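You operate a simulated robot arm through the tools that you are given. There is no shell and no other tool. Be economical: measure what you need, move in short steps, check, and stop when the job is done.

Carry out the task below with a simulated two-armed robot. There is one attempt and no reset: what you move stays moved.

TASK
Open the beige drawer, put both grey cans from the shelf under the cable tray away in the inside of the beige drawer, then shut the drawer.

Only the result counts: the job must be done as asked and must still hold three seconds after the hand-in. Knocking over, shifting, dropping, spilling or breaking anything else fails it.

THE ROBOT
Two 7-joint arms with two-finger parallel grippers on one trunk, on a base that drives. Base frame: it is fixed to the floor where the robot stands at the start and does not move with it; the origin is under the middle of the robot, x ahead of it, y to its left, z up. Units: mm, degrees, N and s.
The left shoulder is at the start at [60, 143, 876], the right one opposite. With the tool pointing down near the work surface each hand reaches from about 100 to 620 mm from the robot's upright axis, wherever it stands, measured 20 degrees to its own side. Places, roughly: beige drawer [700, 0, 600]; inside of the beige drawer [800, 0, 500]; grey can [-1250, -1000, 1000]. Payload 1.57 kg a hand.
The tool frame of a hand sits at the grasp point between the pads (the TCP): z along the fingers, y along the line on which they close. The tips reach 30 mm beyond it. Largest opening 110 mm; finger width 24, thickness 12; the body of the gripper, 48 by 112 mm, starts 78 mm behind the TCP.
Orientation is that of the tool frame in the base frame, as a unit quaternion [x, y, z, w]. With the fingers straight down and closing along the base's y, the tool's x points along the base's -x, its y along +y and its z along -z.

THE INTERFACE
- The arms move only by the tool play_rows. It takes "left_motion", "right_motion" or both (then of equal length, played together; a hand with none holds still); each is one flat list of numbers, 6 for each row, row after row: the shift along the tool's x, y, z in mm, then the turn, a rotation vector about the tool's x, y, z in degrees. In form: [tx, ty, tz, ax, ay, az, tx, ty, tz, ax, ay, az, ...]. A call has 1 to 20 rows; each row shifts and turns the commanded pose from where the row before left it, along the tool's axes as they then stand. "left_grip" and "right_grip" are, for a hand that has rows, the finger opening in mm, from 0 to 110, set as the call begins (left out, the last holds). Rows are played at 5 a second. More than 50 mm and 8.6 degrees between two rows, or a gripper value outside its range, and nothing of the call is played. A pose out of reach is approached as far as the arm can. The call stops where the force on the tool passes 40 N (or 10 N more than at its start, if that is more) or the arm is blocked; 0.2 s more then pass. Each finger travels about 45 mm/s and halts on what it meets, pressing with about 40 N; the grip force reading is that of the motor and also rises with nothing between the fingers. The clock runs only during rows and for 0.2 s after the last one: add rows that do not move to give the fingers time. It gives the time, the measured TCP pose, the force on the tool (base axes), the opening and the grip force at its end, in the units of the frame above (readings bear some noise).
- Cameras (640 x 400 px; columns grow to the right, rows downward): "scene" is now at [32.8, 4.2, 1480.5]; the picture's right is [-0.08, -1.00, 0.00], its down [-0.85, 0.07, -0.53] and it looks along [0.52, -0.04, -0.85] (base axes); focal length 287 px, centre (320, 200). "left" rides on the left gripper at [-36, 0, -80] in its tool frame; the picture's right is [0.00, -1.00, 0.00], its down [0.97, 0.00, -0.24] and it looks along [0.24, 0.00, 0.97] (tool axes); focal length 218 px, centre (320, 200). "right" rides on the right gripper at [-36, 0, -80] in its tool frame; the picture's right is [0.00, -1.00, 0.00], its down [0.97, 0.00, -0.24] and it looks along [0.24, 0.00, 0.97] (tool axes); focal length 218 px, centre (320, 200). There is no depth. A picture from a camera that has moved, and an enlarged one, comes with that camera's place and axes in the base frame and with its lens. The place of the scene camera against the robot may be out by one fixed shift of up to 18 mm in any direction.
- grab_frame(camera): a new picture of that camera. The clock stands still meanwhile.
- raise_lower(by): slides the trunk up (or, below 0, down) by that many mm; the arms and the scene camera ride with it, the base frame stays. It gives what a move gives, with no picture.
- base_move(legs): drives the robot by 1 to 6 legs, each [ahead, left, turn to the left] in mm, mm and degrees, along the robot's own axes; the way and the turn of a leg run together, so that a leg with both is an arc; at most 1500 mm and 180 degrees a leg. The arms and the cameras ride along, it lands a little off, and it stops where it bumps. It gives what a move gives.
- aim_head(pan, tilt): turns the head with the scene camera to pan (to the left, within 86 degrees either way) and tilt (down, from -29 to 69), counted from straight ahead of the robot. It gives what a move gives.
- inspect(camera, box): a new picture of the part [left, top, right, bottom] of that camera's present view, enlarged. The clock stands still meanwhile.
- finish_job(): hands the job in; it is judged then, once.

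Go step by step. Nothing tells you exact positions but the pictures and the camera data: compare them with the known pose of the tool, close in by small moves and look again before you grip or let go. The budget is 165 turns and 118 pictures, counting those below and the enlarged ones. Unless the task says otherwise, let go and move clear before handing in.

The tools are called after ">>>" as name(argument=value, ...) on one line, values as JSON. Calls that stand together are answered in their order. play_rows: Moves the arms, as the interface text tells. Its arguments: {"type":"object","properties":{"left_motion":{"type":"array","items":{"type":"number"}},"left_grip":{"type":"number"},"right_motion":{"type":"array","items":{"type":"number"}},"right_grip":{"type":"number"}},"required":[]} The other tools are called the same way: raise_lower (by) slides the trunk up or down; base_move (legs) drives the base; aim_head (pan, tilt) turns the head that bears the scene camera; grab_frame (camera) takes a picture; inspect (camera, box) takes an enlarged picture of a part of a camera's view; finish_job () hands the job in.

At the start:

```text
clock: 0.0
left_eef_pos: [489.5, 201.1, 993.8]
left_ee_rot: [0.0, 1.0, 0.0, 0.0]
left_ft_force: [0.1, -0.4, 0.1]
left_gripper_width: 110.0
left_grip_force: 0.0
right_eef_pos: [437.7, -147.8, 994.7]
right_ee_rot: [0.0, 1.0, 0.0, 0.001]
right_ft_force: [-0.3, 0.3, -0.1]
right_gripper_width: 109.9
right_grip_force: 0.1
trunk travel left (down, up): [-475.0, 115.0]
robot x, y, heading: [-0.3, -4.7, -0.2]
head pan, tilt: [-4.6, 58.3]
```

scene: 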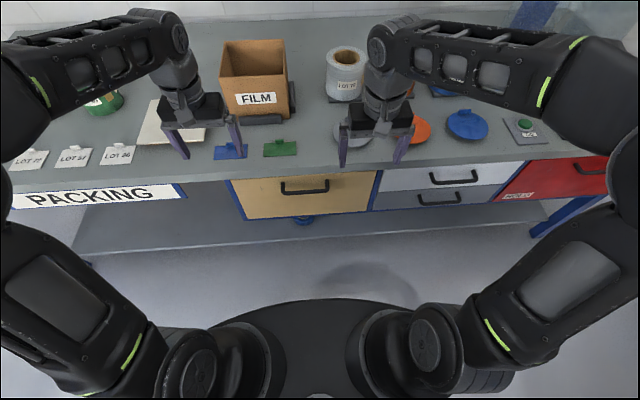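
right: 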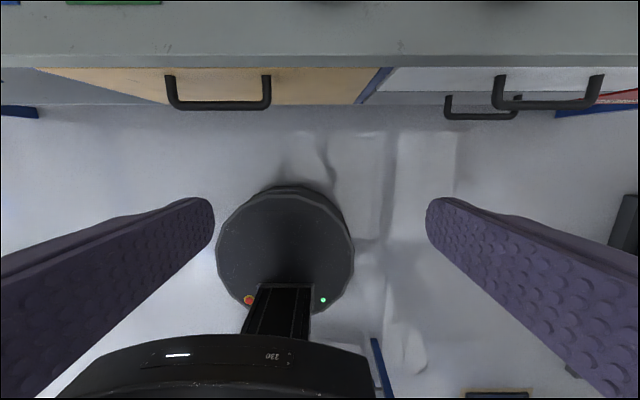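
left: 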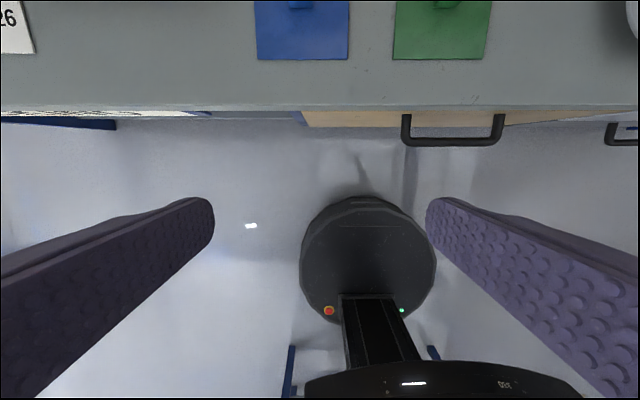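

The beige drawer's handle is straight ahead; triangulating from the two hand cameras puts it at about [532, 0, 734]. I'll back off a little, then turn the right hand so that it points forward.

>>> base_move(legs=[[-180, 0, 0]])

>>> play_rows(right_motion=[0, 0, 10, 0, -8.2, 0, 0, 0, 10, 0, -8.2, 0, 0, 0, 10, 0, -8.2, 0, 0, 0, 10, 0, -8.2, 0, 0, 0, 0, 0, -8.2, 0, 0, 0, 0, 0, -8.2, 0, 0, 0, 0, 0, -8.2, 0, 0, 0, 0, 0, -8.2, 0, 0, 0, 0, 0, -8.2, 0, 0, 0, 0, 0, -8.2, 0, 0, 0, 0, 0, -8, 0])

```text
clock: 1.5
left_eef_pos: [314.6, 200.1, 994.0]
left_ee_rot: [-0.001, 1.0, 0.001, 0.001]
left_ft_force: [-0.1, 0.7, -0.4]
left_gripper_width: 109.7
left_grip_force: 0.0
right_eef_pos: [263.0, -148.5, 996.0]
right_ee_rot: [-0.001, 1.0, 0.0, 0.001]
right_ft_force: [-0.8, 0.2, 0.4]
right_gripper_width: 110.2
right_grip_force: 0.1
trunk travel left (down, up): [-475.0, 115.0]
robot x, y, heading: [-174.2, 2.3, 0.1]
head pan, tilt: [-4.6, 58.3]
```

```text
clock: 3.9
left_eef_pos: [315.2, 202.4, 993.8]
left_ee_rot: [-0.001, 1.0, -0.002, -0.001]
left_ft_force: [0.1, 0.1, -0.1]
left_gripper_width: 110.0
left_grip_force: 0.0
right_eef_pos: [368.4, -113.2, 977.2]
right_ee_rot: [-0.001, 0.727, 0.003, 0.687]
right_ft_force: [0.0, 1.0, 0.0]
right_gripper_width: 109.8
right_grip_force: 0.0
right hand out of reach, approached as far as the arm can: row 6, 7, 8, 9, 10, 11
trunk travel left (down, up): [-475.0, 115.0]
robot x, y, heading: [-173.7, 3.5, 0.1]
head pan, tilt: [-4.6, 58.3]
```

The hand now points forward, though its commanded pose was too close to the body. I'll bring it forward and down to handle height, in front of the handle.

>>> play_rows(right_motion=[20, 14, 50, 0, 0, 0, 40, 30, 40, 0, 0, 0, 40, 30, 30, 0, 0, 0, 40, 30, 20, 0, 0, 0, 40, 22, 0, 0, 0, 0, 40, 22, 0, 0, 0, 0, 0, 0, 0, 0, 0, 0])

```text
refused: row 1 steps farther than a row can; nothing moved
```

>>> play_rows(right_motion=[20, 14, 40, 0, 0, 0, 30, 25, 30, 0, 0, 0, 30, 25, 30, 0, 0, 0, 30, 25, 20, 0, 0, 0, 40, 22, 10, 0, 0, 0, 40, 22, 10, 0, 0, 0, 33, 15, 0, 0, 0, 0])

```text
clock: 5.5
left_eef_pos: [315.8, 201.7, 993.6]
left_ee_rot: [-0.002, 1.0, -0.001, 0.0]
left_ft_force: [-0.6, 0.9, 0.3]
left_gripper_width: 110.0
left_grip_force: 0.0
right_eef_pos: [508.8, 30.9, 761.6]
right_ee_rot: [-0.001, 0.707, 0.001, 0.707]
right_ft_force: [0.9, 0.0, 0.6]
right_gripper_width: 109.8
right_grip_force: 0.0
trunk travel left (down, up): [-475.0, 115.0]
robot x, y, heading: [-171.8, -2.7, 0.3]
head pan, tilt: [-4.6, 58.3]
```

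>>> play_rows(right_motion=[0, 0, -40, 0, 0, 0, 14, -15, -40, 0, 0, 0, 14, -15, -10, 0, 0, 0, 0, 0, 0, 0, 0, 8.2, 0, 0, 0, 0, 0, 8.2, 0, 0, 0, 0, 0, 8.2, 0, 0, 0, 0, 0, 8.2, 0, 0, 0, 0, 0, 8.2, 0, 0, 0, 0, 0, 8.2, 0, 0, 0, 0, 0, 8.2, 0, 0, 0, 0, 0, 8.2, 0, 0, 0, 0, 0, 8.2, 0, 0, 0, 0, 0, 8.2, 0, 0, 0, 0, 0, 8.0])

>>> grab_frame(camera="right")

>>> grab_frame(camera="scene")

```text
clock: 6.6
left_eef_pos: [316.7, 200.8, 993.4]
left_ee_rot: [0.0, 1.0, 0.0, -0.001]
left_ft_force: [0.1, 0.3, -0.4]
left_gripper_width: 110.3
left_grip_force: 0.0
right_eef_pos: [496.4, 49.1, 750.7]
right_ee_rot: [0.078, 0.703, 0.073, 0.703]
right_ft_force: [-10.5, -2.3, 6.1]
right_gripper_width: 110.0
right_grip_force: 0.0
right hand out of reach, approached as far as the arm can: row 2, 3, 4, 5
trunk travel left (down, up): [-475.0, 115.0]
robot x, y, heading: [-170.9, 0.2, 0.4]
head pan, tilt: [-4.6, 58.3]
stopped in row 5 (right hand): the force on the tool passed its limit (the readings are from after the stop); the commanded pose is now the measured one
```

```text
114 pictures are left
camera right: at [415.7, 41.4, 785.3], right [-0.01, -0.98, -0.21], down [-0.24, 0.21, -0.95], along [0.97, 0.05, -0.24], focal length 218 px, centre (320, 200)
```

right: 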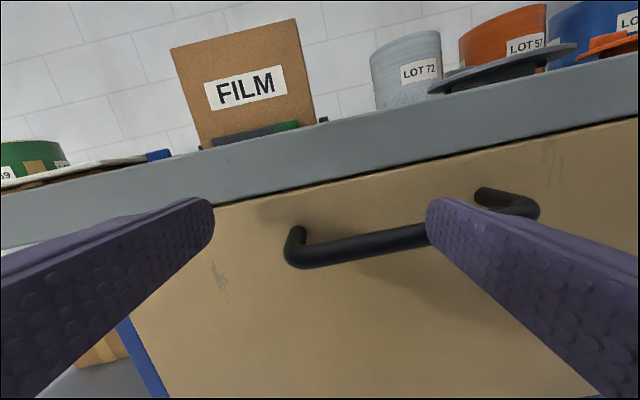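

```text
113 pictures are left
camera scene: at [-140.5, 4.2, 1480.5], right [-0.08, -1.0, 0.0], down [-0.85, 0.07, -0.53], along [0.52, -0.04, -0.85], focal length 287 px, centre (320, 200)
```

scene: 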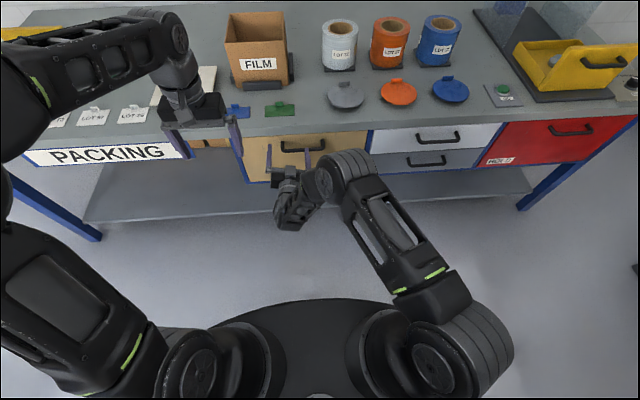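

The arm is folded too tightly at this distance. I'll back the base off further so that it can stretch out, then finish the roll.

>>> base_move(legs=[[-180, 0, 0]])

>>> play_rows(right_motion=[0, 0, 40, 0, 0, 0, 0, 0, 40, 0, 0, 0, 0, 0, 20, 0, 0, 0, 0, 0, 0, 0, 0, 8.2, 0, 0, 0, 0, 0, 8.2, 0, 0, 0, 0, 0, 8.2, 0, 0, 0, 0, 0, 8.2, 0, 0, 0, 0, 0, 8.2, 0, 0, 0, 0, 0, 8.2, 0, 0, 0, 0, 0, 8.2, 0, 0, 0, 0, 0, 8.2, 0, 0, 0, 0, 0, 8.2, 0, 0, 0, 0, 0, 3.6])

```text
clock: 8.2
left_eef_pos: [135.5, 201.5, 995.3]
left_ee_rot: [0.0, 1.0, 0.0, 0.0]
left_ft_force: [0.2, 1.0, 0.3]
left_gripper_width: 109.9
left_grip_force: 0.0
right_eef_pos: [316.9, 47.5, 750.7]
right_ee_rot: [0.079, 0.703, 0.072, 0.703]
right_ft_force: [-0.4, 0.0, 0.3]
right_gripper_width: 110.0
right_grip_force: 0.1
trunk travel left (down, up): [-475.0, 115.0]
robot x, y, heading: [-356.1, -3.8, 0.2]
head pan, tilt: [-4.6, 58.3]
```

```text
clock: 10.9
left_eef_pos: [136.4, 202.5, 995.0]
left_ee_rot: [0.0, 1.0, 0.0, 0.0]
left_ft_force: [0.5, -0.9, 0.8]
left_gripper_width: 109.9
left_grip_force: 0.1
right_eef_pos: [409.0, 187.6, 800.9]
right_ee_rot: [0.473, 0.609, 0.338, 0.539]
right_ft_force: [-0.1, -1.4, -0.1]
right_gripper_width: 110.0
right_grip_force: 0.1
right hand out of reach, approached as far as the arm can: row 5, 6, 7, 8, 9, 10, 11, 12, 13
trunk travel left (down, up): [-475.0, 115.0]
robot x, y, heading: [-358.6, -3.8, 0.1]
head pan, tilt: [-4.6, 58.3]
```

Rolling this way hits a wrist limit. I'll roll back and go the other way.

>>> play_rows(right_motion=[0, -10, 0, 0, 0, -8.2, 0, -10, 0, 0, 0, -8.2, 0, -10, 0, 0, 0, -8.2, 0, -10, 0, 0, 0, -8.2, 0, -10, 0, 0, 0, -8.2, 0, -30, 0, 0, 0, -8.2, 0, -30, 0, 0, 0, -8.2, 0, -30, 0, 0, 0, -8.2, 0, -30, 0, 0, 0, -8.2, 0, -30, 0, 0, 0, -8.2, 0, -30, 0, 0, 0, -8.2, 0, -30, 0, 0, 0, -8.2, 0, 0, 0, 0, 0, -8.2, 0, 0, 0, 0, 0, -8.2, 0, 0, 0, 0, 0, -8.2, 0, 0, 0, 0, 0, -8.2, 0, 0, 0, 0, 0, -8.2, 0, 0, 0, 0, 0, -8.2, 0, 0, 0, 0, 0, -8.2])

```text
clock: 14.9
left_eef_pos: [135.4, 201.3, 994.4]
left_ee_rot: [0.0, 1.0, 0.0, -0.001]
left_ft_force: [-0.3, -0.1, 0.6]
left_gripper_width: 109.9
left_grip_force: 0.0
right_eef_pos: [502.1, 18.4, 764.4]
right_ee_rot: [-0.486, 0.588, -0.456, 0.459]
right_ft_force: [-0.2, 0.3, 0.6]
right_gripper_width: 109.8
right_grip_force: 0.1
right hand out of reach, approached as far as the arm can: row 1, 2, 3, 4, 5, 6, 7, 8, 9, 10, 11, 12
trunk travel left (down, up): [-475.0, 115.0]
robot x, y, heading: [-355.7, -1.4, -0.2]
head pan, tilt: [-4.6, 58.3]
```

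>>> play_rows(right_motion=[0, 0, -40, 0, 0, 0, 0, 0, -20, 4.5, -2.9, -3, 9, 8, 0, 4.5, -2.9, -3, 9, 8, 0, 0, 0, 0, 0, 0, 0, 0, 0, 0])

>>> grab_frame(camera="right")

>>> aim_head(pan=0, tilt=40)

>>> grab_frame(camera="scene")

```text
clock: 16.1
left_eef_pos: [135.5, 201.0, 995.1]
left_ee_rot: [0.0, 1.0, 0.0, -0.001]
left_ft_force: [0.5, 0.0, 1.2]
left_gripper_width: 109.9
left_grip_force: 0.0
right_eef_pos: [495.3, 26.2, 761.1]
right_ee_rot: [-0.495, 0.532, -0.489, 0.482]
right_ft_force: [0.0, -0.3, 0.0]
right_gripper_width: 110.0
right_grip_force: 0.1
right hand out of reach, approached as far as the arm can: row 1, 2, 3, 4
trunk travel left (down, up): [-475.0, 115.0]
robot x, y, heading: [-351.8, 3.5, 0.1]
head pan, tilt: [-4.6, 58.3]
```

```text
112 pictures are left
camera right: at [417.2, 64.8, 766.1], right [0.05, -0.03, 1.0], down [-0.28, -0.96, -0.01], along [0.96, -0.28, -0.06], focal length 218 px, centre (320, 200)
```

right: 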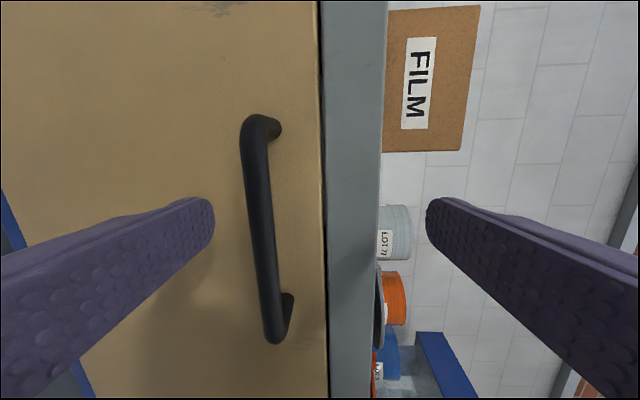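

```text
clock: 17.0
left_eef_pos: [136.0, 200.1, 993.6]
left_ee_rot: [0.0, 1.0, 0.0, 0.0]
left_ft_force: [0.4, -0.4, 1.1]
left_gripper_width: 109.9
left_grip_force: 0.1
right_eef_pos: [495.2, 26.2, 761.2]
right_ee_rot: [-0.496, 0.532, -0.489, 0.482]
right_ft_force: [0.1, -0.1, -0.8]
right_gripper_width: 110.0
right_grip_force: 0.0
trunk travel left (down, up): [-475.0, 115.0]
robot x, y, heading: [-354.0, 2.6, -0.0]
head pan, tilt: [0.0, 40.0]
```

```text
111 pictures are left
camera scene: at [-303.8, 9.4, 1505.1], right [0.0, -1.0, 0.0], down [-0.64, 0.0, -0.77], along [0.77, 0.0, -0.64], focal length 287 px, centre (320, 200)
```

scene: 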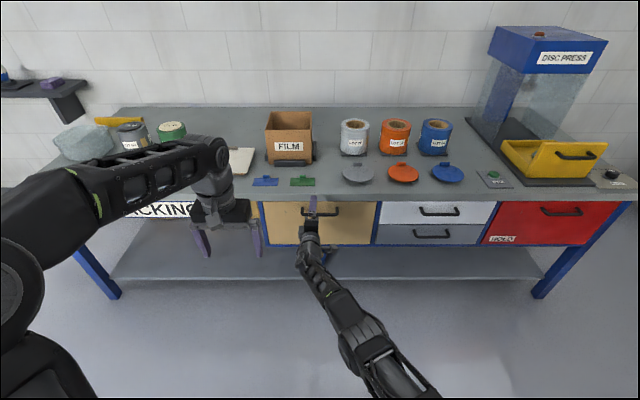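

The hand is well oriented now, closing vertically and a little above the bar. I'll lower it about 32 mm, then move forward.

>>> play_rows(right_motion=[5, 16, -2, 0, 0, 0, 5, 16, -2, 0, 0, 0, 0, 0, 10, 0, 0, 0, 0, 0, 10, 0, 0, 0, 0, 0, 0, 0, 0, 0])

>>> grab_frame(camera="right")

```text
clock: 18.2
left_eef_pos: [137.0, 200.7, 993.9]
left_ee_rot: [0.0, 1.0, 0.001, 0.0]
left_ft_force: [-0.3, -0.5, 0.0]
left_gripper_width: 110.2
left_grip_force: 0.0
right_eef_pos: [493.3, 11.2, 740.7]
right_ee_rot: [-0.495, 0.532, -0.489, 0.482]
right_ft_force: [0.6, -0.5, -0.2]
right_gripper_width: 110.0
right_grip_force: 0.1
right hand out of reach, approached as far as the arm can: row 2, 3, 4
trunk travel left (down, up): [-475.0, 115.0]
robot x, y, heading: [-354.6, 0.4, -0.2]
head pan, tilt: [0.0, 40.0]
```

```text
110 pictures are left
camera right: at [415.2, 50.1, 746.5], right [0.05, -0.03, 1.0], down [-0.28, -0.96, -0.01], along [0.96, -0.28, -0.06], focal length 218 px, centre (320, 200)
```

right: 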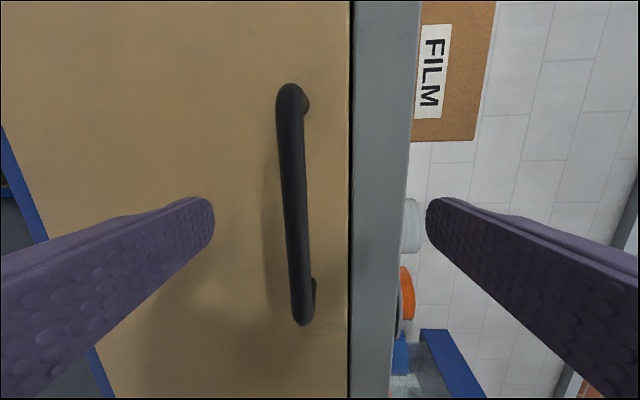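

A wrist limit is holding the hand, so I'll use the trunk and base for the last few millimetres. The bar is at z≈726.

>>> raise_lower(by=-14)

>>> base_move(legs=[[28, 0, 0]])

>>> grab_frame(camera="right")

```text
clock: 18.8
left_eef_pos: [136.4, 201.3, 979.4]
left_ee_rot: [0.0, 1.0, 0.0, 0.0]
left_ft_force: [-1.1, -0.1, -0.1]
left_gripper_width: 109.9
left_grip_force: 0.1
right_eef_pos: [493.8, 10.1, 727.4]
right_ee_rot: [-0.495, 0.531, -0.49, 0.482]
right_ft_force: [0.7, -0.9, 0.4]
right_gripper_width: 110.4
right_grip_force: 0.0
trunk travel left (down, up): [-461.0, 129.0]
robot x, y, heading: [-354.9, 0.9, -0.1]
head pan, tilt: [0.0, 40.0]
```

```text
clock: 19.6
left_eef_pos: [164.1, 200.7, 979.3]
left_ee_rot: [0.0, 1.0, 0.0, -0.001]
left_ft_force: [0.2, -0.6, -0.7]
left_gripper_width: 110.0
left_grip_force: 0.1
right_eef_pos: [521.4, 11.1, 725.9]
right_ee_rot: [-0.496, 0.532, -0.489, 0.482]
right_ft_force: [0.4, 0.2, -0.2]
right_gripper_width: 109.9
right_grip_force: 0.0
trunk travel left (down, up): [-461.0, 129.0]
robot x, y, heading: [-327.0, -2.3, 0.1]
head pan, tilt: [0.0, 40.0]
```

```text
109 pictures are left
camera right: at [443.4, 50.2, 731.6], right [0.06, -0.03, 1.0], down [-0.28, -0.96, -0.01], along [0.96, -0.28, -0.06], focal length 218 px, centre (320, 200)
```

right: 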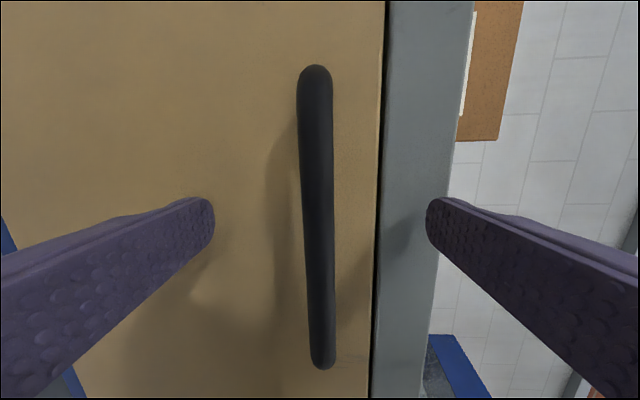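

The bar sits centred between the fingers with the tips short of the drawer front. Closing.

>>> play_rows(right_motion=[0, 0, 0, 0, 0, 0, 0, 0, 0, 0, 0, 0, 0, 0, 0, 0, 0, 0, 0, 0, 0, 0, 0, 0, 0, 0, 0, 0, 0, 0, 0, 0, 0, 0, 0, 0, 0, 0, 0, 0, 0, 0], right_grip=0)

>>> grab_frame(camera="right")

```text
clock: 21.2
left_eef_pos: [162.6, 201.8, 980.5]
left_ee_rot: [0.0, 1.0, 0.0, 0.0]
left_ft_force: [0.6, 0.4, -1.2]
left_gripper_width: 109.9
left_grip_force: 0.1
right_eef_pos: [521.5, 10.9, 725.3]
right_ee_rot: [-0.496, 0.532, -0.489, 0.481]
right_ft_force: [-1.7, 0.6, -3.6]
right_gripper_width: 14.4
right_grip_force: 26.8
trunk travel left (down, up): [-461.0, 129.0]
robot x, y, heading: [-326.0, -0.1, -0.1]
head pan, tilt: [0.0, 40.0]
```

```text
108 pictures are left
camera right: at [442.5, 50.2, 731.3], right [0.06, -0.03, 1.0], down [-0.28, -0.96, -0.01], along [0.96, -0.28, -0.06], focal length 218 px, centre (320, 200)
```

right: 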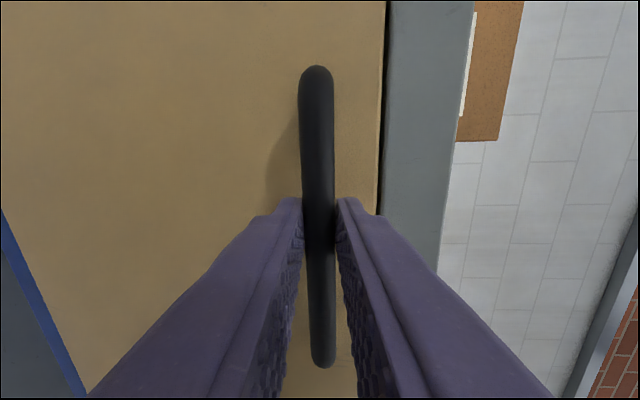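

Handle gripped (14 mm opening). I'll pull by backing the base a short way first and check.

>>> base_move(legs=[[-100, 0, 0]])

>>> grab_frame(camera="scene")

```text
clock: 22.4
left_eef_pos: [76.2, 200.5, 979.6]
left_ee_rot: [-0.001, 1.0, 0.0, -0.001]
left_ft_force: [0.5, 0.4, 0.3]
left_gripper_width: 110.0
left_grip_force: 0.0
right_eef_pos: [439.6, 10.1, 724.9]
right_ee_rot: [-0.493, 0.532, -0.49, 0.482]
right_ft_force: [2.5, -15.7, 1.6]
right_gripper_width: 14.5
right_grip_force: 31.1
trunk travel left (down, up): [-461.0, 129.0]
robot x, y, heading: [-413.6, 1.6, -0.0]
head pan, tilt: [0.0, 40.0]
```

```text
107 pictures are left
camera scene: at [-353.0, 8.1, 1491.8], right [0.0, -1.0, 0.0], down [-0.65, 0.0, -0.76], along [0.76, 0.0, -0.65], focal length 287 px, centre (320, 200)
```

scene: 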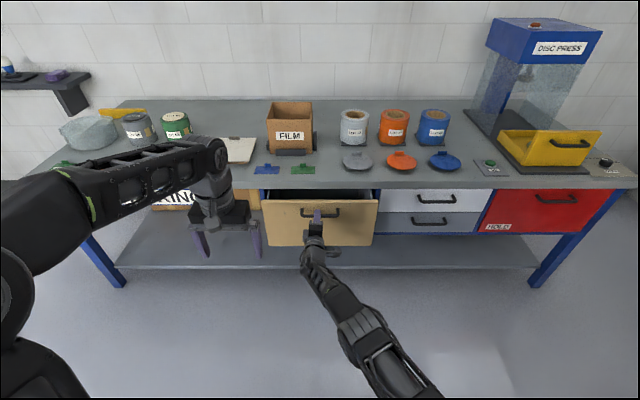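

The drawer slides. I'll keep pulling.

>>> base_move(legs=[[-200, 0, 0]])

>>> grab_frame(camera="scene")

```text
clock: 23.0
left_eef_pos: [67.5, 202.0, 986.8]
left_ee_rot: [0.0, 1.0, 0.0, 0.005]
left_ft_force: [-0.2, -1.0, 0.1]
left_gripper_width: 110.1
left_grip_force: 0.1
right_eef_pos: [435.8, 10.6, 725.4]
right_ee_rot: [-0.495, 0.531, -0.492, 0.48]
right_ft_force: [-1.9, 1.4, -3.3]
right_gripper_width: 14.3
right_grip_force: 30.3
trunk travel left (down, up): [-461.0, 129.0]
robot x, y, heading: [-407.5, -5.0, 0.2]
head pan, tilt: [0.0, 40.0]
stopped in leg 1: the robot was blocked; the commanded pose is now the measured one
```

```text
106 pictures are left
camera scene: at [-359.0, 9.4, 1491.4], right [0.0, -1.0, 0.0], down [-0.64, 0.0, -0.77], along [0.77, 0.0, -0.64], focal length 287 px, centre (320, 200)
```

scene: 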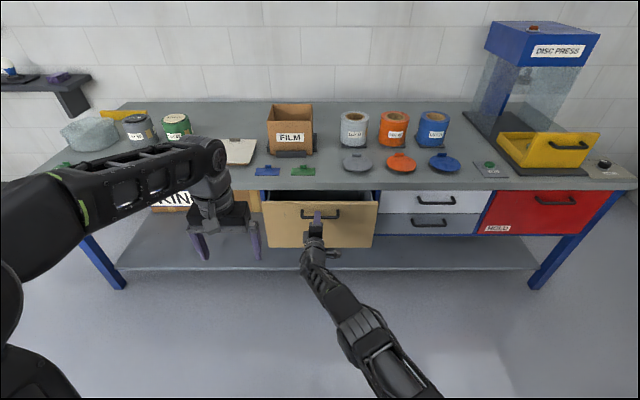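

>>> base_move(legs=[[-40, 0, 0]])

```text
clock: 24.1
left_eef_pos: [31.0, 200.9, 1000.3]
left_ee_rot: [-0.001, 1.0, -0.001, 0.023]
left_ft_force: [-0.8, 0.5, 0.1]
left_gripper_width: 109.7
left_grip_force: 0.1
right_eef_pos: [428.5, 10.3, 723.9]
right_ee_rot: [-0.488, 0.532, -0.5, 0.478]
right_ft_force: [-4.3, -5.4, -35.4]
right_gripper_width: 14.0
right_grip_force: 30.5
trunk travel left (down, up): [-461.0, 129.0]
robot x, y, heading: [-412.9, -1.3, 0.0]
head pan, tilt: [0.0, 40.0]
stopped in leg 1: the robot was blocked; the commanded pose is now the measured one
```

The robot stopped and seems to be leaning slightly, so something may be behind the base, or the drawer has reached its stop. I'll look around first.

>>> aim_head(pan=86, tilt=45)

>>> grab_frame(camera="scene")

>>> aim_head(pan=-86, tilt=35)

>>> grab_frame(camera="scene")

>>> grab_frame(camera="right")

```text
clock: 25.7
left_eef_pos: [41.3, 200.5, 996.0]
left_ee_rot: [-0.001, 1.0, 0.001, 0.018]
left_ft_force: [-0.5, 1.1, -0.4]
left_gripper_width: 110.0
left_grip_force: 0.0
right_eef_pos: [433.8, 11.0, 724.5]
right_ee_rot: [-0.489, 0.531, -0.499, 0.48]
right_ft_force: [2.2, -5.3, -38.1]
right_gripper_width: 14.5
right_grip_force: 30.6
trunk travel left (down, up): [-461.0, 129.0]
robot x, y, heading: [-406.9, 0.1, 0.1]
head pan, tilt: [85.9, 45.0]
```

```text
105 pictures are left
camera scene: at [-430.7, 89.4, 1484.6], right [1.0, -0.07, -0.01], down [-0.06, -0.71, -0.71], along [0.04, 0.71, -0.71], focal length 287 px, centre (320, 200)
```

scene: 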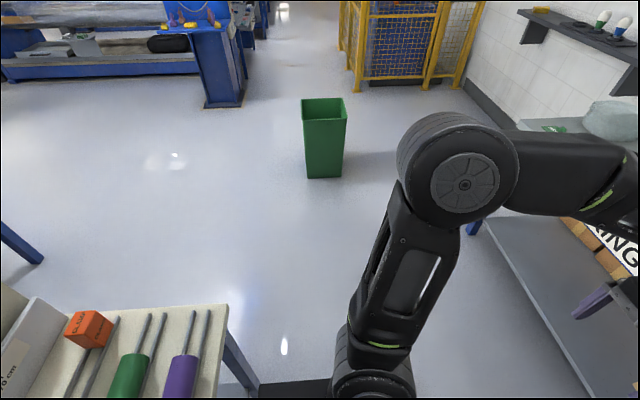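

```text
clock: 28.3
left_eef_pos: [41.9, 201.0, 995.8]
left_ee_rot: [0.0, 1.0, 0.001, 0.019]
left_ft_force: [-0.5, 0.7, -0.9]
left_gripper_width: 109.9
left_grip_force: 0.0
right_eef_pos: [434.5, 10.3, 726.5]
right_ee_rot: [-0.489, 0.531, -0.499, 0.48]
right_ft_force: [2.4, -4.1, -37.6]
right_gripper_width: 14.1
right_grip_force: 30.6
trunk travel left (down, up): [-461.0, 129.0]
robot x, y, heading: [-409.4, 0.2, 0.0]
head pan, tilt: [-85.9, 35.0]
```

```text
104 pictures are left
camera scene: at [-430.2, -79.6, 1499.3], right [-1.0, -0.07, 0.01], down [-0.05, 0.57, -0.82], along [0.06, -0.82, -0.57], focal length 287 px, centre (320, 200)
```

scene: 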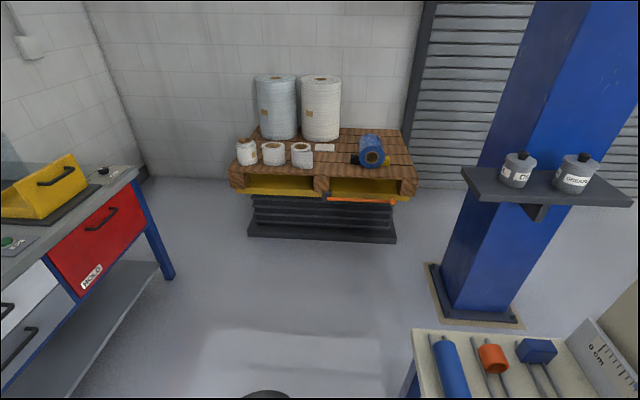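

```text
103 pictures are left
camera right: at [356.8, 52.1, 729.8], right [0.04, -0.02, 1.0], down [-0.3, -0.95, -0.01], along [0.95, -0.3, -0.05], focal length 218 px, centre (320, 200)
```

right: 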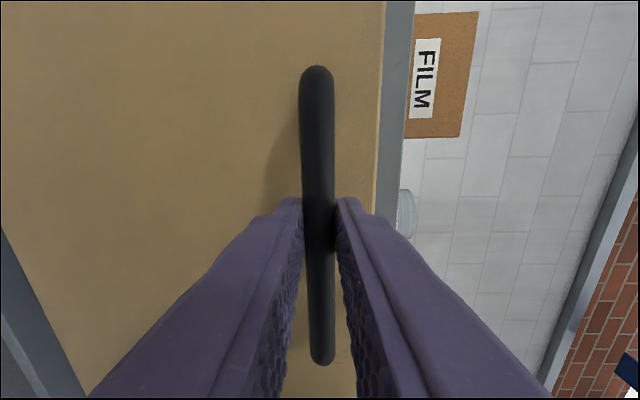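

A table with tools stands just behind the robot, and the base has touched it. I'll ease forward, release the handle, and regrip it later with the hand pointing down, which gives more travel. Both grey cans are on the shelf on the blue column.

>>> base_move(legs=[[25, 0, 0]])

>>> play_rows(right_motion=[0, 0, 0, 0, 0, 0, 0, 0, 0, 0, 0, 0, 0, 0, 0, 0, 0, 0, 0, 0, 0, 0, 0, 0, 0, 0, 0, 0, 0, 0, 0, 0, 0, 0, 0, 0], right_grip=110)

>>> aim_head(pan=-86, tilt=45)

>>> grab_frame(camera="scene")

>>> grab_frame(camera="right")

```text
clock: 29.1
left_eef_pos: [58.4, 201.4, 995.7]
left_ee_rot: [0.0, 1.0, 0.0, 0.019]
left_ft_force: [0.9, -0.3, -0.3]
left_gripper_width: 110.0
left_grip_force: 0.0
right_eef_pos: [447.8, 11.5, 726.2]
right_ee_rot: [-0.489, 0.531, -0.498, 0.48]
right_ft_force: [-1.2, -3.6, -36.2]
right_gripper_width: 14.3
right_grip_force: 31.0
trunk travel left (down, up): [-461.0, 129.0]
robot x, y, heading: [-393.6, -0.8, 0.0]
head pan, tilt: [-85.9, 35.0]
```

```text
clock: 30.5
left_eef_pos: [54.6, 200.4, 996.9]
left_ee_rot: [-0.001, 1.0, -0.001, 0.02]
left_ft_force: [0.1, -0.2, 0.2]
left_gripper_width: 110.1
left_grip_force: 0.1
right_eef_pos: [445.4, 11.1, 730.1]
right_ee_rot: [-0.488, 0.529, -0.5, 0.481]
right_ft_force: [-0.8, -1.0, -0.3]
right_gripper_width: 109.9
right_grip_force: 0.0
trunk travel left (down, up): [-461.0, 129.0]
robot x, y, heading: [-391.0, -1.9, 0.1]
head pan, tilt: [-85.9, 35.0]
```

```text
clock: 31.2
left_eef_pos: [53.7, 200.8, 996.8]
left_ee_rot: [0.0, 1.0, -0.001, 0.02]
left_ft_force: [-1.0, 0.0, 0.4]
left_gripper_width: 109.9
left_grip_force: 0.1
right_eef_pos: [445.2, 12.2, 728.5]
right_ee_rot: [-0.489, 0.529, -0.5, 0.481]
right_ft_force: [0.2, -0.4, 0.1]
right_gripper_width: 110.2
right_grip_force: 0.0
trunk travel left (down, up): [-461.0, 129.0]
robot x, y, heading: [-399.0, 0.7, -0.3]
head pan, tilt: [-85.9, 45.0]
```

```text
102 pictures are left
camera scene: at [-425.2, -72.2, 1484.0], right [-1.0, -0.07, 0.0], down [-0.05, 0.7, -0.71], along [0.05, -0.71, -0.71], focal length 287 px, centre (320, 200)
```

scene: 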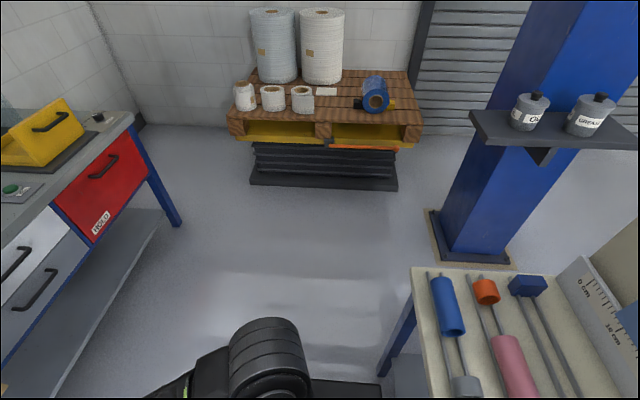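

```text
101 pictures are left
camera right: at [368.0, 52.1, 733.1], right [0.04, -0.02, 1.0], down [-0.3, -0.95, -0.01], along [0.95, -0.3, -0.04], focal length 218 px, centre (320, 200)
```

right: 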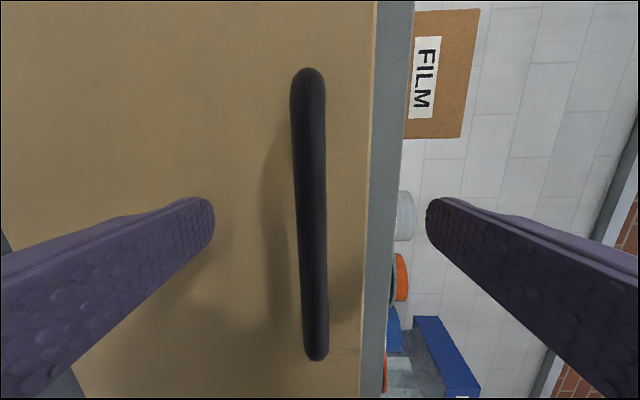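

The handle is free. To get off without hitting the table behind, I'll narrow the opening, pitch the fingers down around the bar, and slide out diagonally.

>>> base_move(legs=[[11, 0, 0]])

>>> play_rows(right_motion=[0, 0, 0, 0, 0, 0, 0, 0, 0, 0, 0, 0, 0, 0, 0, 0, 0, 0, 0, 0, 0, 0, 0, 0, 0, 0, 0, -8.2, 0, 0, 0, 0, 0, -8.2, 0, 0, 0, 0, 0, -8.2, 0, 0, 0, 0, 0, -8.2, 0, 0, 0, 0, 0, 0, 0, 0], right_grip=40)

>>> grab_frame(camera="right")

```text
clock: 31.9
left_eef_pos: [64.3, 201.6, 996.1]
left_ee_rot: [-0.001, 1.0, 0.0, 0.019]
left_ft_force: [0.4, -0.6, 0.1]
left_gripper_width: 110.0
left_grip_force: 0.0
right_eef_pos: [456.2, 11.0, 728.7]
right_ee_rot: [-0.489, 0.53, -0.499, 0.481]
right_ft_force: [0.2, 0.5, -1.0]
right_gripper_width: 110.2
right_grip_force: 0.0
trunk travel left (down, up): [-461.0, 129.0]
robot x, y, heading: [-382.6, 1.6, -0.2]
head pan, tilt: [-85.9, 45.0]
```

```text
clock: 34.0
left_eef_pos: [63.7, 203.3, 996.9]
left_ee_rot: [-0.001, 1.0, 0.0, 0.02]
left_ft_force: [-0.2, 0.1, -0.4]
left_gripper_width: 110.0
left_grip_force: 0.1
right_eef_pos: [456.8, 11.4, 730.3]
right_ee_rot: [-0.605, 0.65, -0.329, 0.322]
right_ft_force: [0.7, -0.3, 0.1]
right_gripper_width: 40.3
right_grip_force: 0.1
trunk travel left (down, up): [-461.0, 129.0]
robot x, y, heading: [-386.4, 3.7, -0.1]
head pan, tilt: [-85.9, 45.0]
```

```text
100 pictures are left
camera right: at [393.6, 50.2, 776.4], right [0.57, -0.05, 0.82], down [-0.25, -0.96, 0.12], along [0.78, -0.27, -0.56], focal length 218 px, centre (320, 200)
```

right: 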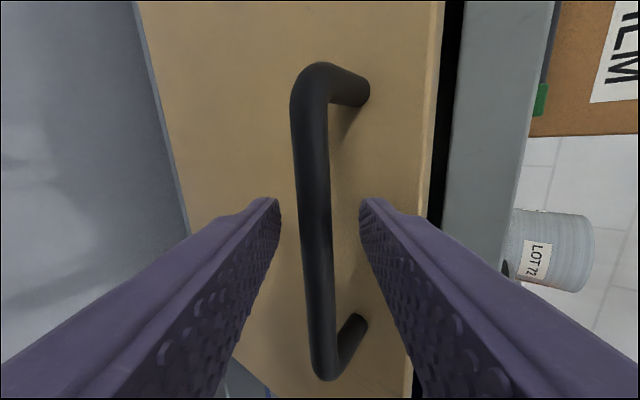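

The bar is centred between the pitched fingers. I'll grip here and test a pull with the arm alone.

>>> play_rows(right_motion=[0, 0, 0, 0, 0, 0, 0, 0, 0, 0, 0, 0, 0, 0, 0, 0, 0, 0, 0, 0, 0, 0, 0, 0, 0, 6, -8.2, 0, 0, 0, 0, 6, -8.2, 0, 0, 0, 0, 6, -8.2, 0, 0, 0, 0, 6, -8.2, 0, 0, 0, 0, 6, -8.2, 0, 0, 0, 0, 6, -8.2, 0, 0, 0], right_grip=0)

```text
clock: 36.1
left_eef_pos: [65.4, 199.4, 997.4]
left_ee_rot: [0.0, 1.0, 0.001, 0.021]
left_ft_force: [0.1, -0.5, 0.5]
left_gripper_width: 110.0
left_grip_force: 0.0
right_eef_pos: [395.8, 11.7, 729.0]
right_ee_rot: [-0.604, 0.649, -0.332, 0.322]
right_ft_force: [-1.9, -17.3, 6.7]
right_gripper_width: 14.7
right_grip_force: 30.5
trunk travel left (down, up): [-461.0, 129.0]
robot x, y, heading: [-386.5, -1.3, 0.2]
head pan, tilt: [-85.9, 45.0]
```

The drawer kept moving, so it was only the table that blocked the base. I'll keep pulling with the arm.

>>> play_rows(right_motion=[0, 6, -8.2, 0, 0, 0, 0, 6, -8.2, 0, 0, 0, 0, 6, -8.2, 0, 0, 0, 0, 6, -8.2, 0, 0, 0, 0, 6, -8.2, 0, 0, 0, 0, 6, -8.2, 0, 0, 0, 0, 6, -8.2, 0, 0, 0, 0, 6, -8.2, 0, 0, 0, 0, 6, -8.2, 0, 0, 0, 0, 6, -8.2, 0, 0, 0])

>>> aim_head(pan=0, tilt=45)

>>> grab_frame(camera="scene")

```text
clock: 38.4
left_eef_pos: [63.2, 200.2, 998.2]
left_ee_rot: [0.0, 1.0, 0.001, 0.02]
left_ft_force: [0.5, 0.1, 0.3]
left_gripper_width: 109.9
left_grip_force: 0.1
right_eef_pos: [294.7, 16.7, 728.4]
right_ee_rot: [-0.602, 0.649, -0.333, 0.325]
right_ft_force: [-1.1, -20.9, 17.7]
right_gripper_width: 15.0
right_grip_force: 31.0
trunk travel left (down, up): [-461.0, 129.0]
robot x, y, heading: [-384.2, -4.1, -0.1]
head pan, tilt: [-85.9, 45.0]
```

```text
clock: 40.0
left_eef_pos: [62.2, 199.2, 999.1]
left_ee_rot: [-0.001, 1.0, 0.001, 0.021]
left_ft_force: [0.2, 0.7, 0.2]
left_gripper_width: 110.2
left_grip_force: 0.0
right_eef_pos: [294.2, 19.2, 727.6]
right_ee_rot: [-0.603, 0.648, -0.333, 0.324]
right_ft_force: [1.7, -18.4, 24.7]
right_gripper_width: 14.8
right_grip_force: 30.6
trunk travel left (down, up): [-461.0, 129.0]
robot x, y, heading: [-385.9, 0.2, -0.0]
head pan, tilt: [0.0, 45.0]
```

```text
99 pictures are left
camera scene: at [-341.4, 7.3, 1484.1], right [0.0, -1.0, 0.0], down [-0.71, 0.0, -0.71], along [0.71, 0.0, -0.71], focal length 287 px, centre (320, 200)
```

scene: 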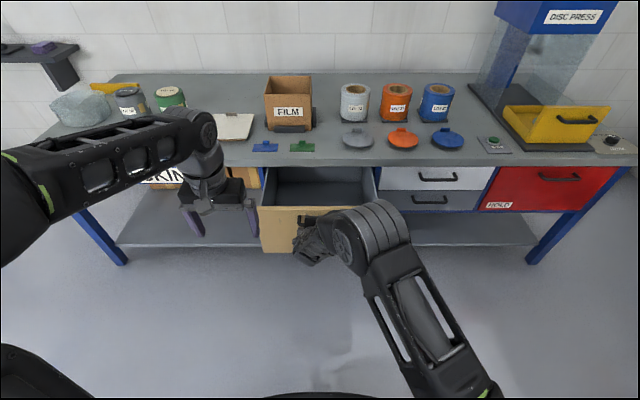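

The drawer is open about 240 mm, enough room for two cans side by side. I'll release it and back the hand out along its own axis.

>>> play_rows(right_motion=[0, 0, 0, 0, 0, 0, 0, 0, 0, 0, 0, 0, 0, 0, 0, 0, 0, 0, 0, 0, -20, 0, 0, 0, 0, 0, -20, 0, 0, 0, 0, 0, -20, 0, 0, 0, 0, 0, -20, 0, 0, 0, 0, 0, 0, 0, 0, 0], right_grip=50)

>>> grab_frame(camera="right")

>>> aim_head(pan=0, tilt=55)

>>> grab_frame(camera="scene")

```text
clock: 41.8
left_eef_pos: [63.6, 200.6, 996.3]
left_ee_rot: [-0.001, 1.0, 0.0, 0.02]
left_ft_force: [0.0, -0.4, -0.3]
left_gripper_width: 110.0
left_grip_force: 0.1
right_eef_pos: [227.7, 23.8, 773.7]
right_ee_rot: [-0.604, 0.65, -0.33, 0.322]
right_ft_force: [-0.6, -0.9, 0.5]
right_gripper_width: 50.1
right_grip_force: 0.1
trunk travel left (down, up): [-461.0, 129.0]
robot x, y, heading: [-383.1, 0.2, 0.1]
head pan, tilt: [0.0, 45.0]
```

```text
98 pictures are left
camera right: at [164.7, 62.5, 819.2], right [0.57, -0.05, 0.82], down [-0.25, -0.96, 0.12], along [0.78, -0.28, -0.56], focal length 218 px, centre (320, 200)
```

right: 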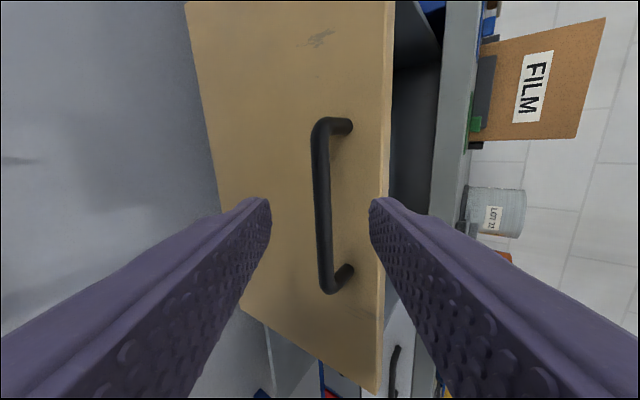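

```text
clock: 42.5
left_eef_pos: [63.9, 200.8, 996.8]
left_ee_rot: [-0.001, 1.0, -0.001, 0.02]
left_ft_force: [-0.4, -0.9, -0.3]
left_gripper_width: 110.1
left_grip_force: 0.1
right_eef_pos: [227.4, 22.8, 773.3]
right_ee_rot: [-0.604, 0.649, -0.329, 0.324]
right_ft_force: [-0.3, -0.5, -0.3]
right_gripper_width: 50.1
right_grip_force: 0.1
trunk travel left (down, up): [-461.0, 129.0]
robot x, y, heading: [-383.3, -0.4, -0.0]
head pan, tilt: [0.0, 55.0]
```

```text
97 pictures are left
camera scene: at [-348.2, 9.0, 1470.6], right [0.0, -1.0, 0.0], down [-0.82, 0.0, -0.57], along [0.57, 0.0, -0.82], focal length 287 px, centre (320, 200)
```

scene: 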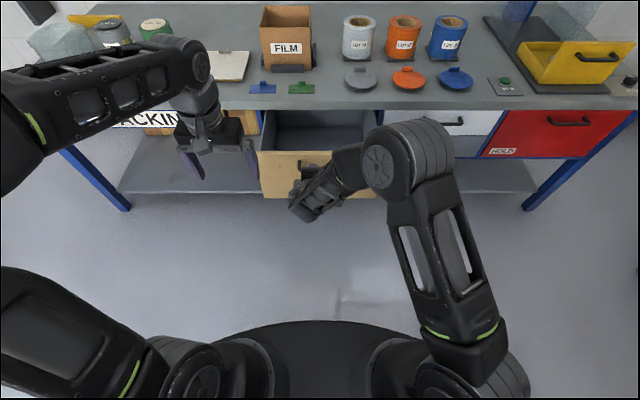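

The drawer is open and released. I'll fold the right arm to its tool-down pose before driving to the shelf.

>>> play_rows(right_motion=[0, 0, -25, -8.2, 0, 0, 0, 0, -25, -8.2, 0, 0, 10, 0, -25, -8.2, 0, 0, 10, 0, -25, -8.2, 0, 0, 20, 0, -25, -8.2, 0, 0, 20, 0, -25, -8.2, 0, 0, 20, 0, -25, -6, 0, 0, 20, 0, -20, 0, 0, 8.2, 20, 0, -20, 0, 0, 8.2, 0, 0, 0, 0, 0, 8.2, 0, 0, 0, 0, 0, 8.2, 0, 0, 0, 0, 0, 8.2, 0, 0, 0, 0, 0, 8.2, 0, 0, 0, 0, 0, 8.2, 0, 0, 0, 0, 0, 8.2, 0, 0, 0, 0, 0, 8.2, 0, 0, 0, 0, 0, 8.2, 0, 0, 0, 0, 0, 8], right_grip=110)

>>> grab_frame(camera="scene")

```text
clock: 46.3
left_eef_pos: [65.2, 201.5, 997.4]
left_ee_rot: [0.0, 1.0, 0.0, 0.02]
left_ft_force: [-0.3, 1.1, 0.0]
left_gripper_width: 110.1
left_grip_force: 0.1
right_eef_pos: [133.6, -93.5, 953.8]
right_ee_rot: [0.032, 0.999, 0.011, -0.002]
right_ft_force: [0.2, 0.5, 0.4]
right_gripper_width: 109.8
right_grip_force: 0.0
trunk travel left (down, up): [-461.0, 129.0]
robot x, y, heading: [-387.3, 1.7, -0.1]
head pan, tilt: [0.0, 55.0]
```

```text
96 pictures are left
camera scene: at [-348.2, 9.1, 1470.5], right [0.0, -1.0, 0.0], down [-0.82, 0.0, -0.57], along [0.57, 0.0, -0.82], focal length 287 px, centre (320, 200)
```

scene: 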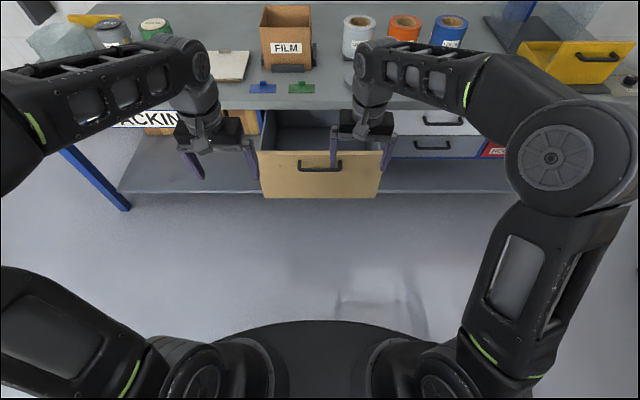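

The way is clear. I'll strafe right to y≈-700, turn right to face the column, and look.

>>> base_move(legs=[[0, -700, 0], [0, 0, -90]])

>>> aim_head(pan=-70, tilt=40)

>>> grab_frame(camera="scene")

```text
clock: 48.8
left_eef_pos: [103.7, -210.1, 996.8]
left_ee_rot: [0.054, 0.998, -0.001, 0.02]
left_ft_force: [0.5, 0.5, 0.3]
left_gripper_width: 110.1
left_grip_force: 0.0
right_eef_pos: [138.7, -512.7, 953.5]
right_ee_rot: [0.085, 0.996, 0.011, -0.002]
right_ft_force: [0.0, 1.6, -1.2]
right_gripper_width: 109.9
right_grip_force: 0.0
trunk travel left (down, up): [-461.0, 129.0]
robot x, y, heading: [-367.0, -360.4, -6.3]
head pan, tilt: [0.0, 55.0]
stopped in leg 1: the robot was blocked; the commanded pose is now the measured one
```

```text
clock: 50.2
left_eef_pos: [102.8, -211.3, 996.5]
left_ee_rot: [0.054, 0.998, -0.001, 0.02]
left_ft_force: [-0.3, -0.3, 0.1]
left_gripper_width: 109.8
left_grip_force: 0.0
right_eef_pos: [138.5, -511.4, 954.0]
right_ee_rot: [0.085, 0.996, 0.011, -0.002]
right_ft_force: [-0.2, 0.4, -0.1]
right_gripper_width: 109.8
right_grip_force: 0.0
trunk travel left (down, up): [-461.0, 129.0]
robot x, y, heading: [-370.0, -360.8, -6.2]
head pan, tilt: [-70.0, 40.0]
```

```text
95 pictures are left
camera scene: at [-380.8, -431.9, 1491.2], right [-0.97, -0.24, 0.0], down [-0.15, 0.62, -0.77], along [0.18, -0.74, -0.64], focal length 287 px, centre (320, 200)
```

scene: 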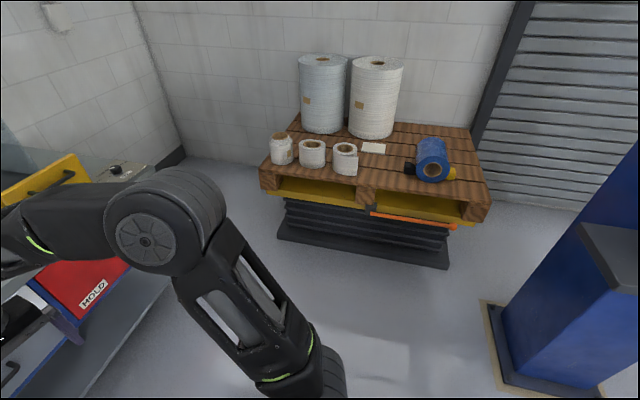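

Something stopped me at y≈-360 and turned the base. I'll look down at the surroundings.

>>> aim_head(pan=-86, tilt=65)

>>> grab_frame(camera="scene")

>>> aim_head(pan=-40, tilt=60)

>>> grab_frame(camera="scene")

>>> aim_head(pan=86, tilt=65)

>>> grab_frame(camera="scene")

```text
clock: 51.1
left_eef_pos: [103.8, -210.7, 998.1]
left_ee_rot: [0.054, 0.998, 0.0, 0.02]
left_ft_force: [0.5, -1.4, -0.2]
left_gripper_width: 110.2
left_grip_force: 0.0
right_eef_pos: [139.2, -511.9, 953.5]
right_ee_rot: [0.085, 0.996, 0.011, -0.002]
right_ft_force: [-0.1, -0.3, 0.3]
right_gripper_width: 109.6
right_grip_force: 0.1
trunk travel left (down, up): [-461.0, 129.0]
robot x, y, heading: [-368.1, -355.9, -5.9]
head pan, tilt: [-85.9, 65.0]
```

```text
94 pictures are left
camera scene: at [-403.4, -410.0, 1459.0], right [-1.0, 0.04, 0.0], down [0.03, 0.91, -0.42], along [-0.02, -0.42, -0.91], focal length 287 px, centre (320, 200)
```

scene: 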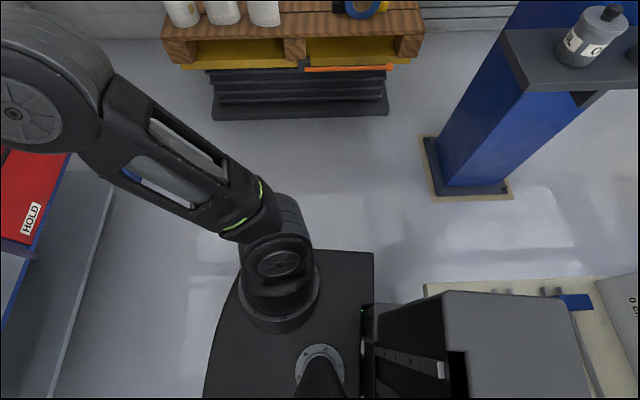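

```text
clock: 52.2
left_eef_pos: [103.3, -210.7, 996.3]
left_ee_rot: [0.054, 0.998, 0.0, 0.02]
left_ft_force: [0.6, 0.0, -0.4]
left_gripper_width: 109.9
left_grip_force: 0.1
right_eef_pos: [138.5, -511.9, 954.1]
right_ee_rot: [0.084, 0.996, 0.01, -0.002]
right_ft_force: [-0.3, 0.4, 0.7]
right_gripper_width: 110.0
right_grip_force: 0.2
trunk travel left (down, up): [-461.0, 129.0]
robot x, y, heading: [-366.2, -364.5, -6.4]
head pan, tilt: [-40.0, 60.0]
```

```text
93 pictures are left
camera scene: at [-355.0, -397.5, 1464.5], right [-0.72, -0.69, 0.0], down [-0.6, 0.63, -0.5], along [0.34, -0.36, -0.87], focal length 287 px, centre (320, 200)
```

scene: 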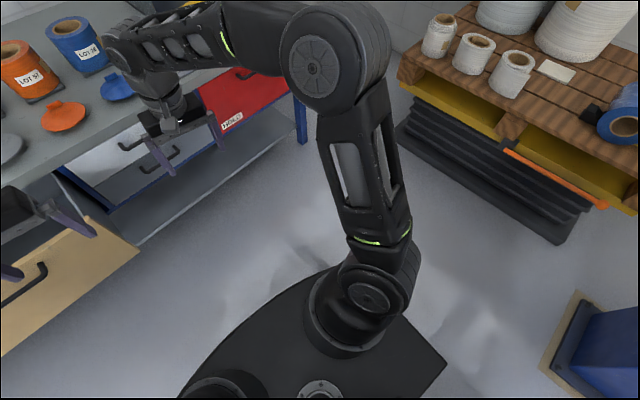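

```text
clock: 54.3
left_eef_pos: [102.9, -210.4, 997.1]
left_ee_rot: [0.054, 0.998, -0.001, 0.021]
left_ft_force: [-0.4, 1.2, 0.4]
left_gripper_width: 110.0
left_grip_force: 0.1
right_eef_pos: [138.0, -512.3, 954.2]
right_ee_rot: [0.085, 0.996, 0.01, -0.002]
right_ft_force: [0.7, 0.4, 0.4]
right_gripper_width: 109.9
right_grip_force: 0.0
trunk travel left (down, up): [-461.0, 129.0]
robot x, y, heading: [-363.7, -361.2, -6.4]
head pan, tilt: [85.9, 65.0]
```

```text
92 pictures are left
camera scene: at [-390.1, -289.6, 1458.9], right [0.98, -0.18, 0.0], down [-0.16, -0.89, -0.42], along [0.08, 0.42, -0.91], focal length 287 px, centre (320, 200)
```

scene: 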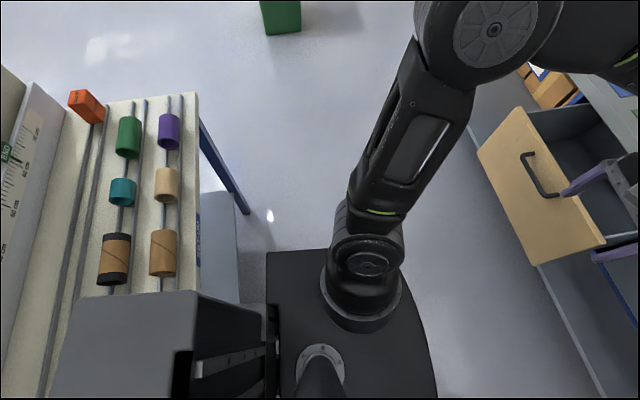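

The robot's bulky rear is right up against the table edge. I'll move forward 120 mm for clearance and check the table.

>>> base_move(legs=[[120, 0, 0], [0, 0, 6]])

>>> aim_head(pan=-86, tilt=50)

>>> grab_frame(camera="scene")

```text
clock: 56.0
left_eef_pos: [199.9, -174.0, 996.5]
left_ee_rot: [0.001, 1.0, 0.001, 0.02]
left_ft_force: [-0.5, -0.4, 0.5]
left_gripper_width: 110.0
left_grip_force: 0.0
right_eef_pos: [265.4, -470.1, 954.6]
right_ee_rot: [0.032, 0.999, 0.01, -0.002]
right_ft_force: [0.2, -0.3, 0.3]
right_gripper_width: 109.9
right_grip_force: 0.1
trunk travel left (down, up): [-461.0, 129.0]
robot x, y, heading: [-248.4, -372.2, -0.1]
head pan, tilt: [85.9, 65.0]
```

```text
clock: 58.6
left_eef_pos: [199.4, -172.8, 996.1]
left_ee_rot: [0.0, 1.0, 0.001, 0.019]
left_ft_force: [-0.8, -0.3, 0.0]
left_gripper_width: 109.9
left_grip_force: 0.0
right_eef_pos: [266.6, -470.5, 953.2]
right_ee_rot: [0.032, 0.999, 0.01, -0.003]
right_ft_force: [0.8, 0.0, -0.8]
right_gripper_width: 110.2
right_grip_force: 0.0
trunk travel left (down, up): [-461.0, 129.0]
robot x, y, heading: [-249.6, -373.8, -0.1]
head pan, tilt: [-85.9, 50.0]
```

```text
91 pictures are left
camera scene: at [-281.0, -441.9, 1477.0], right [-1.0, -0.07, 0.0], down [-0.05, 0.76, -0.64], along [0.04, -0.64, -0.77], focal length 287 px, centre (320, 200)
```

scene: 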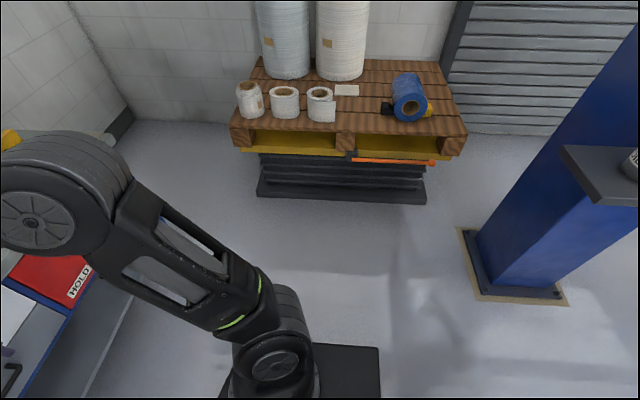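

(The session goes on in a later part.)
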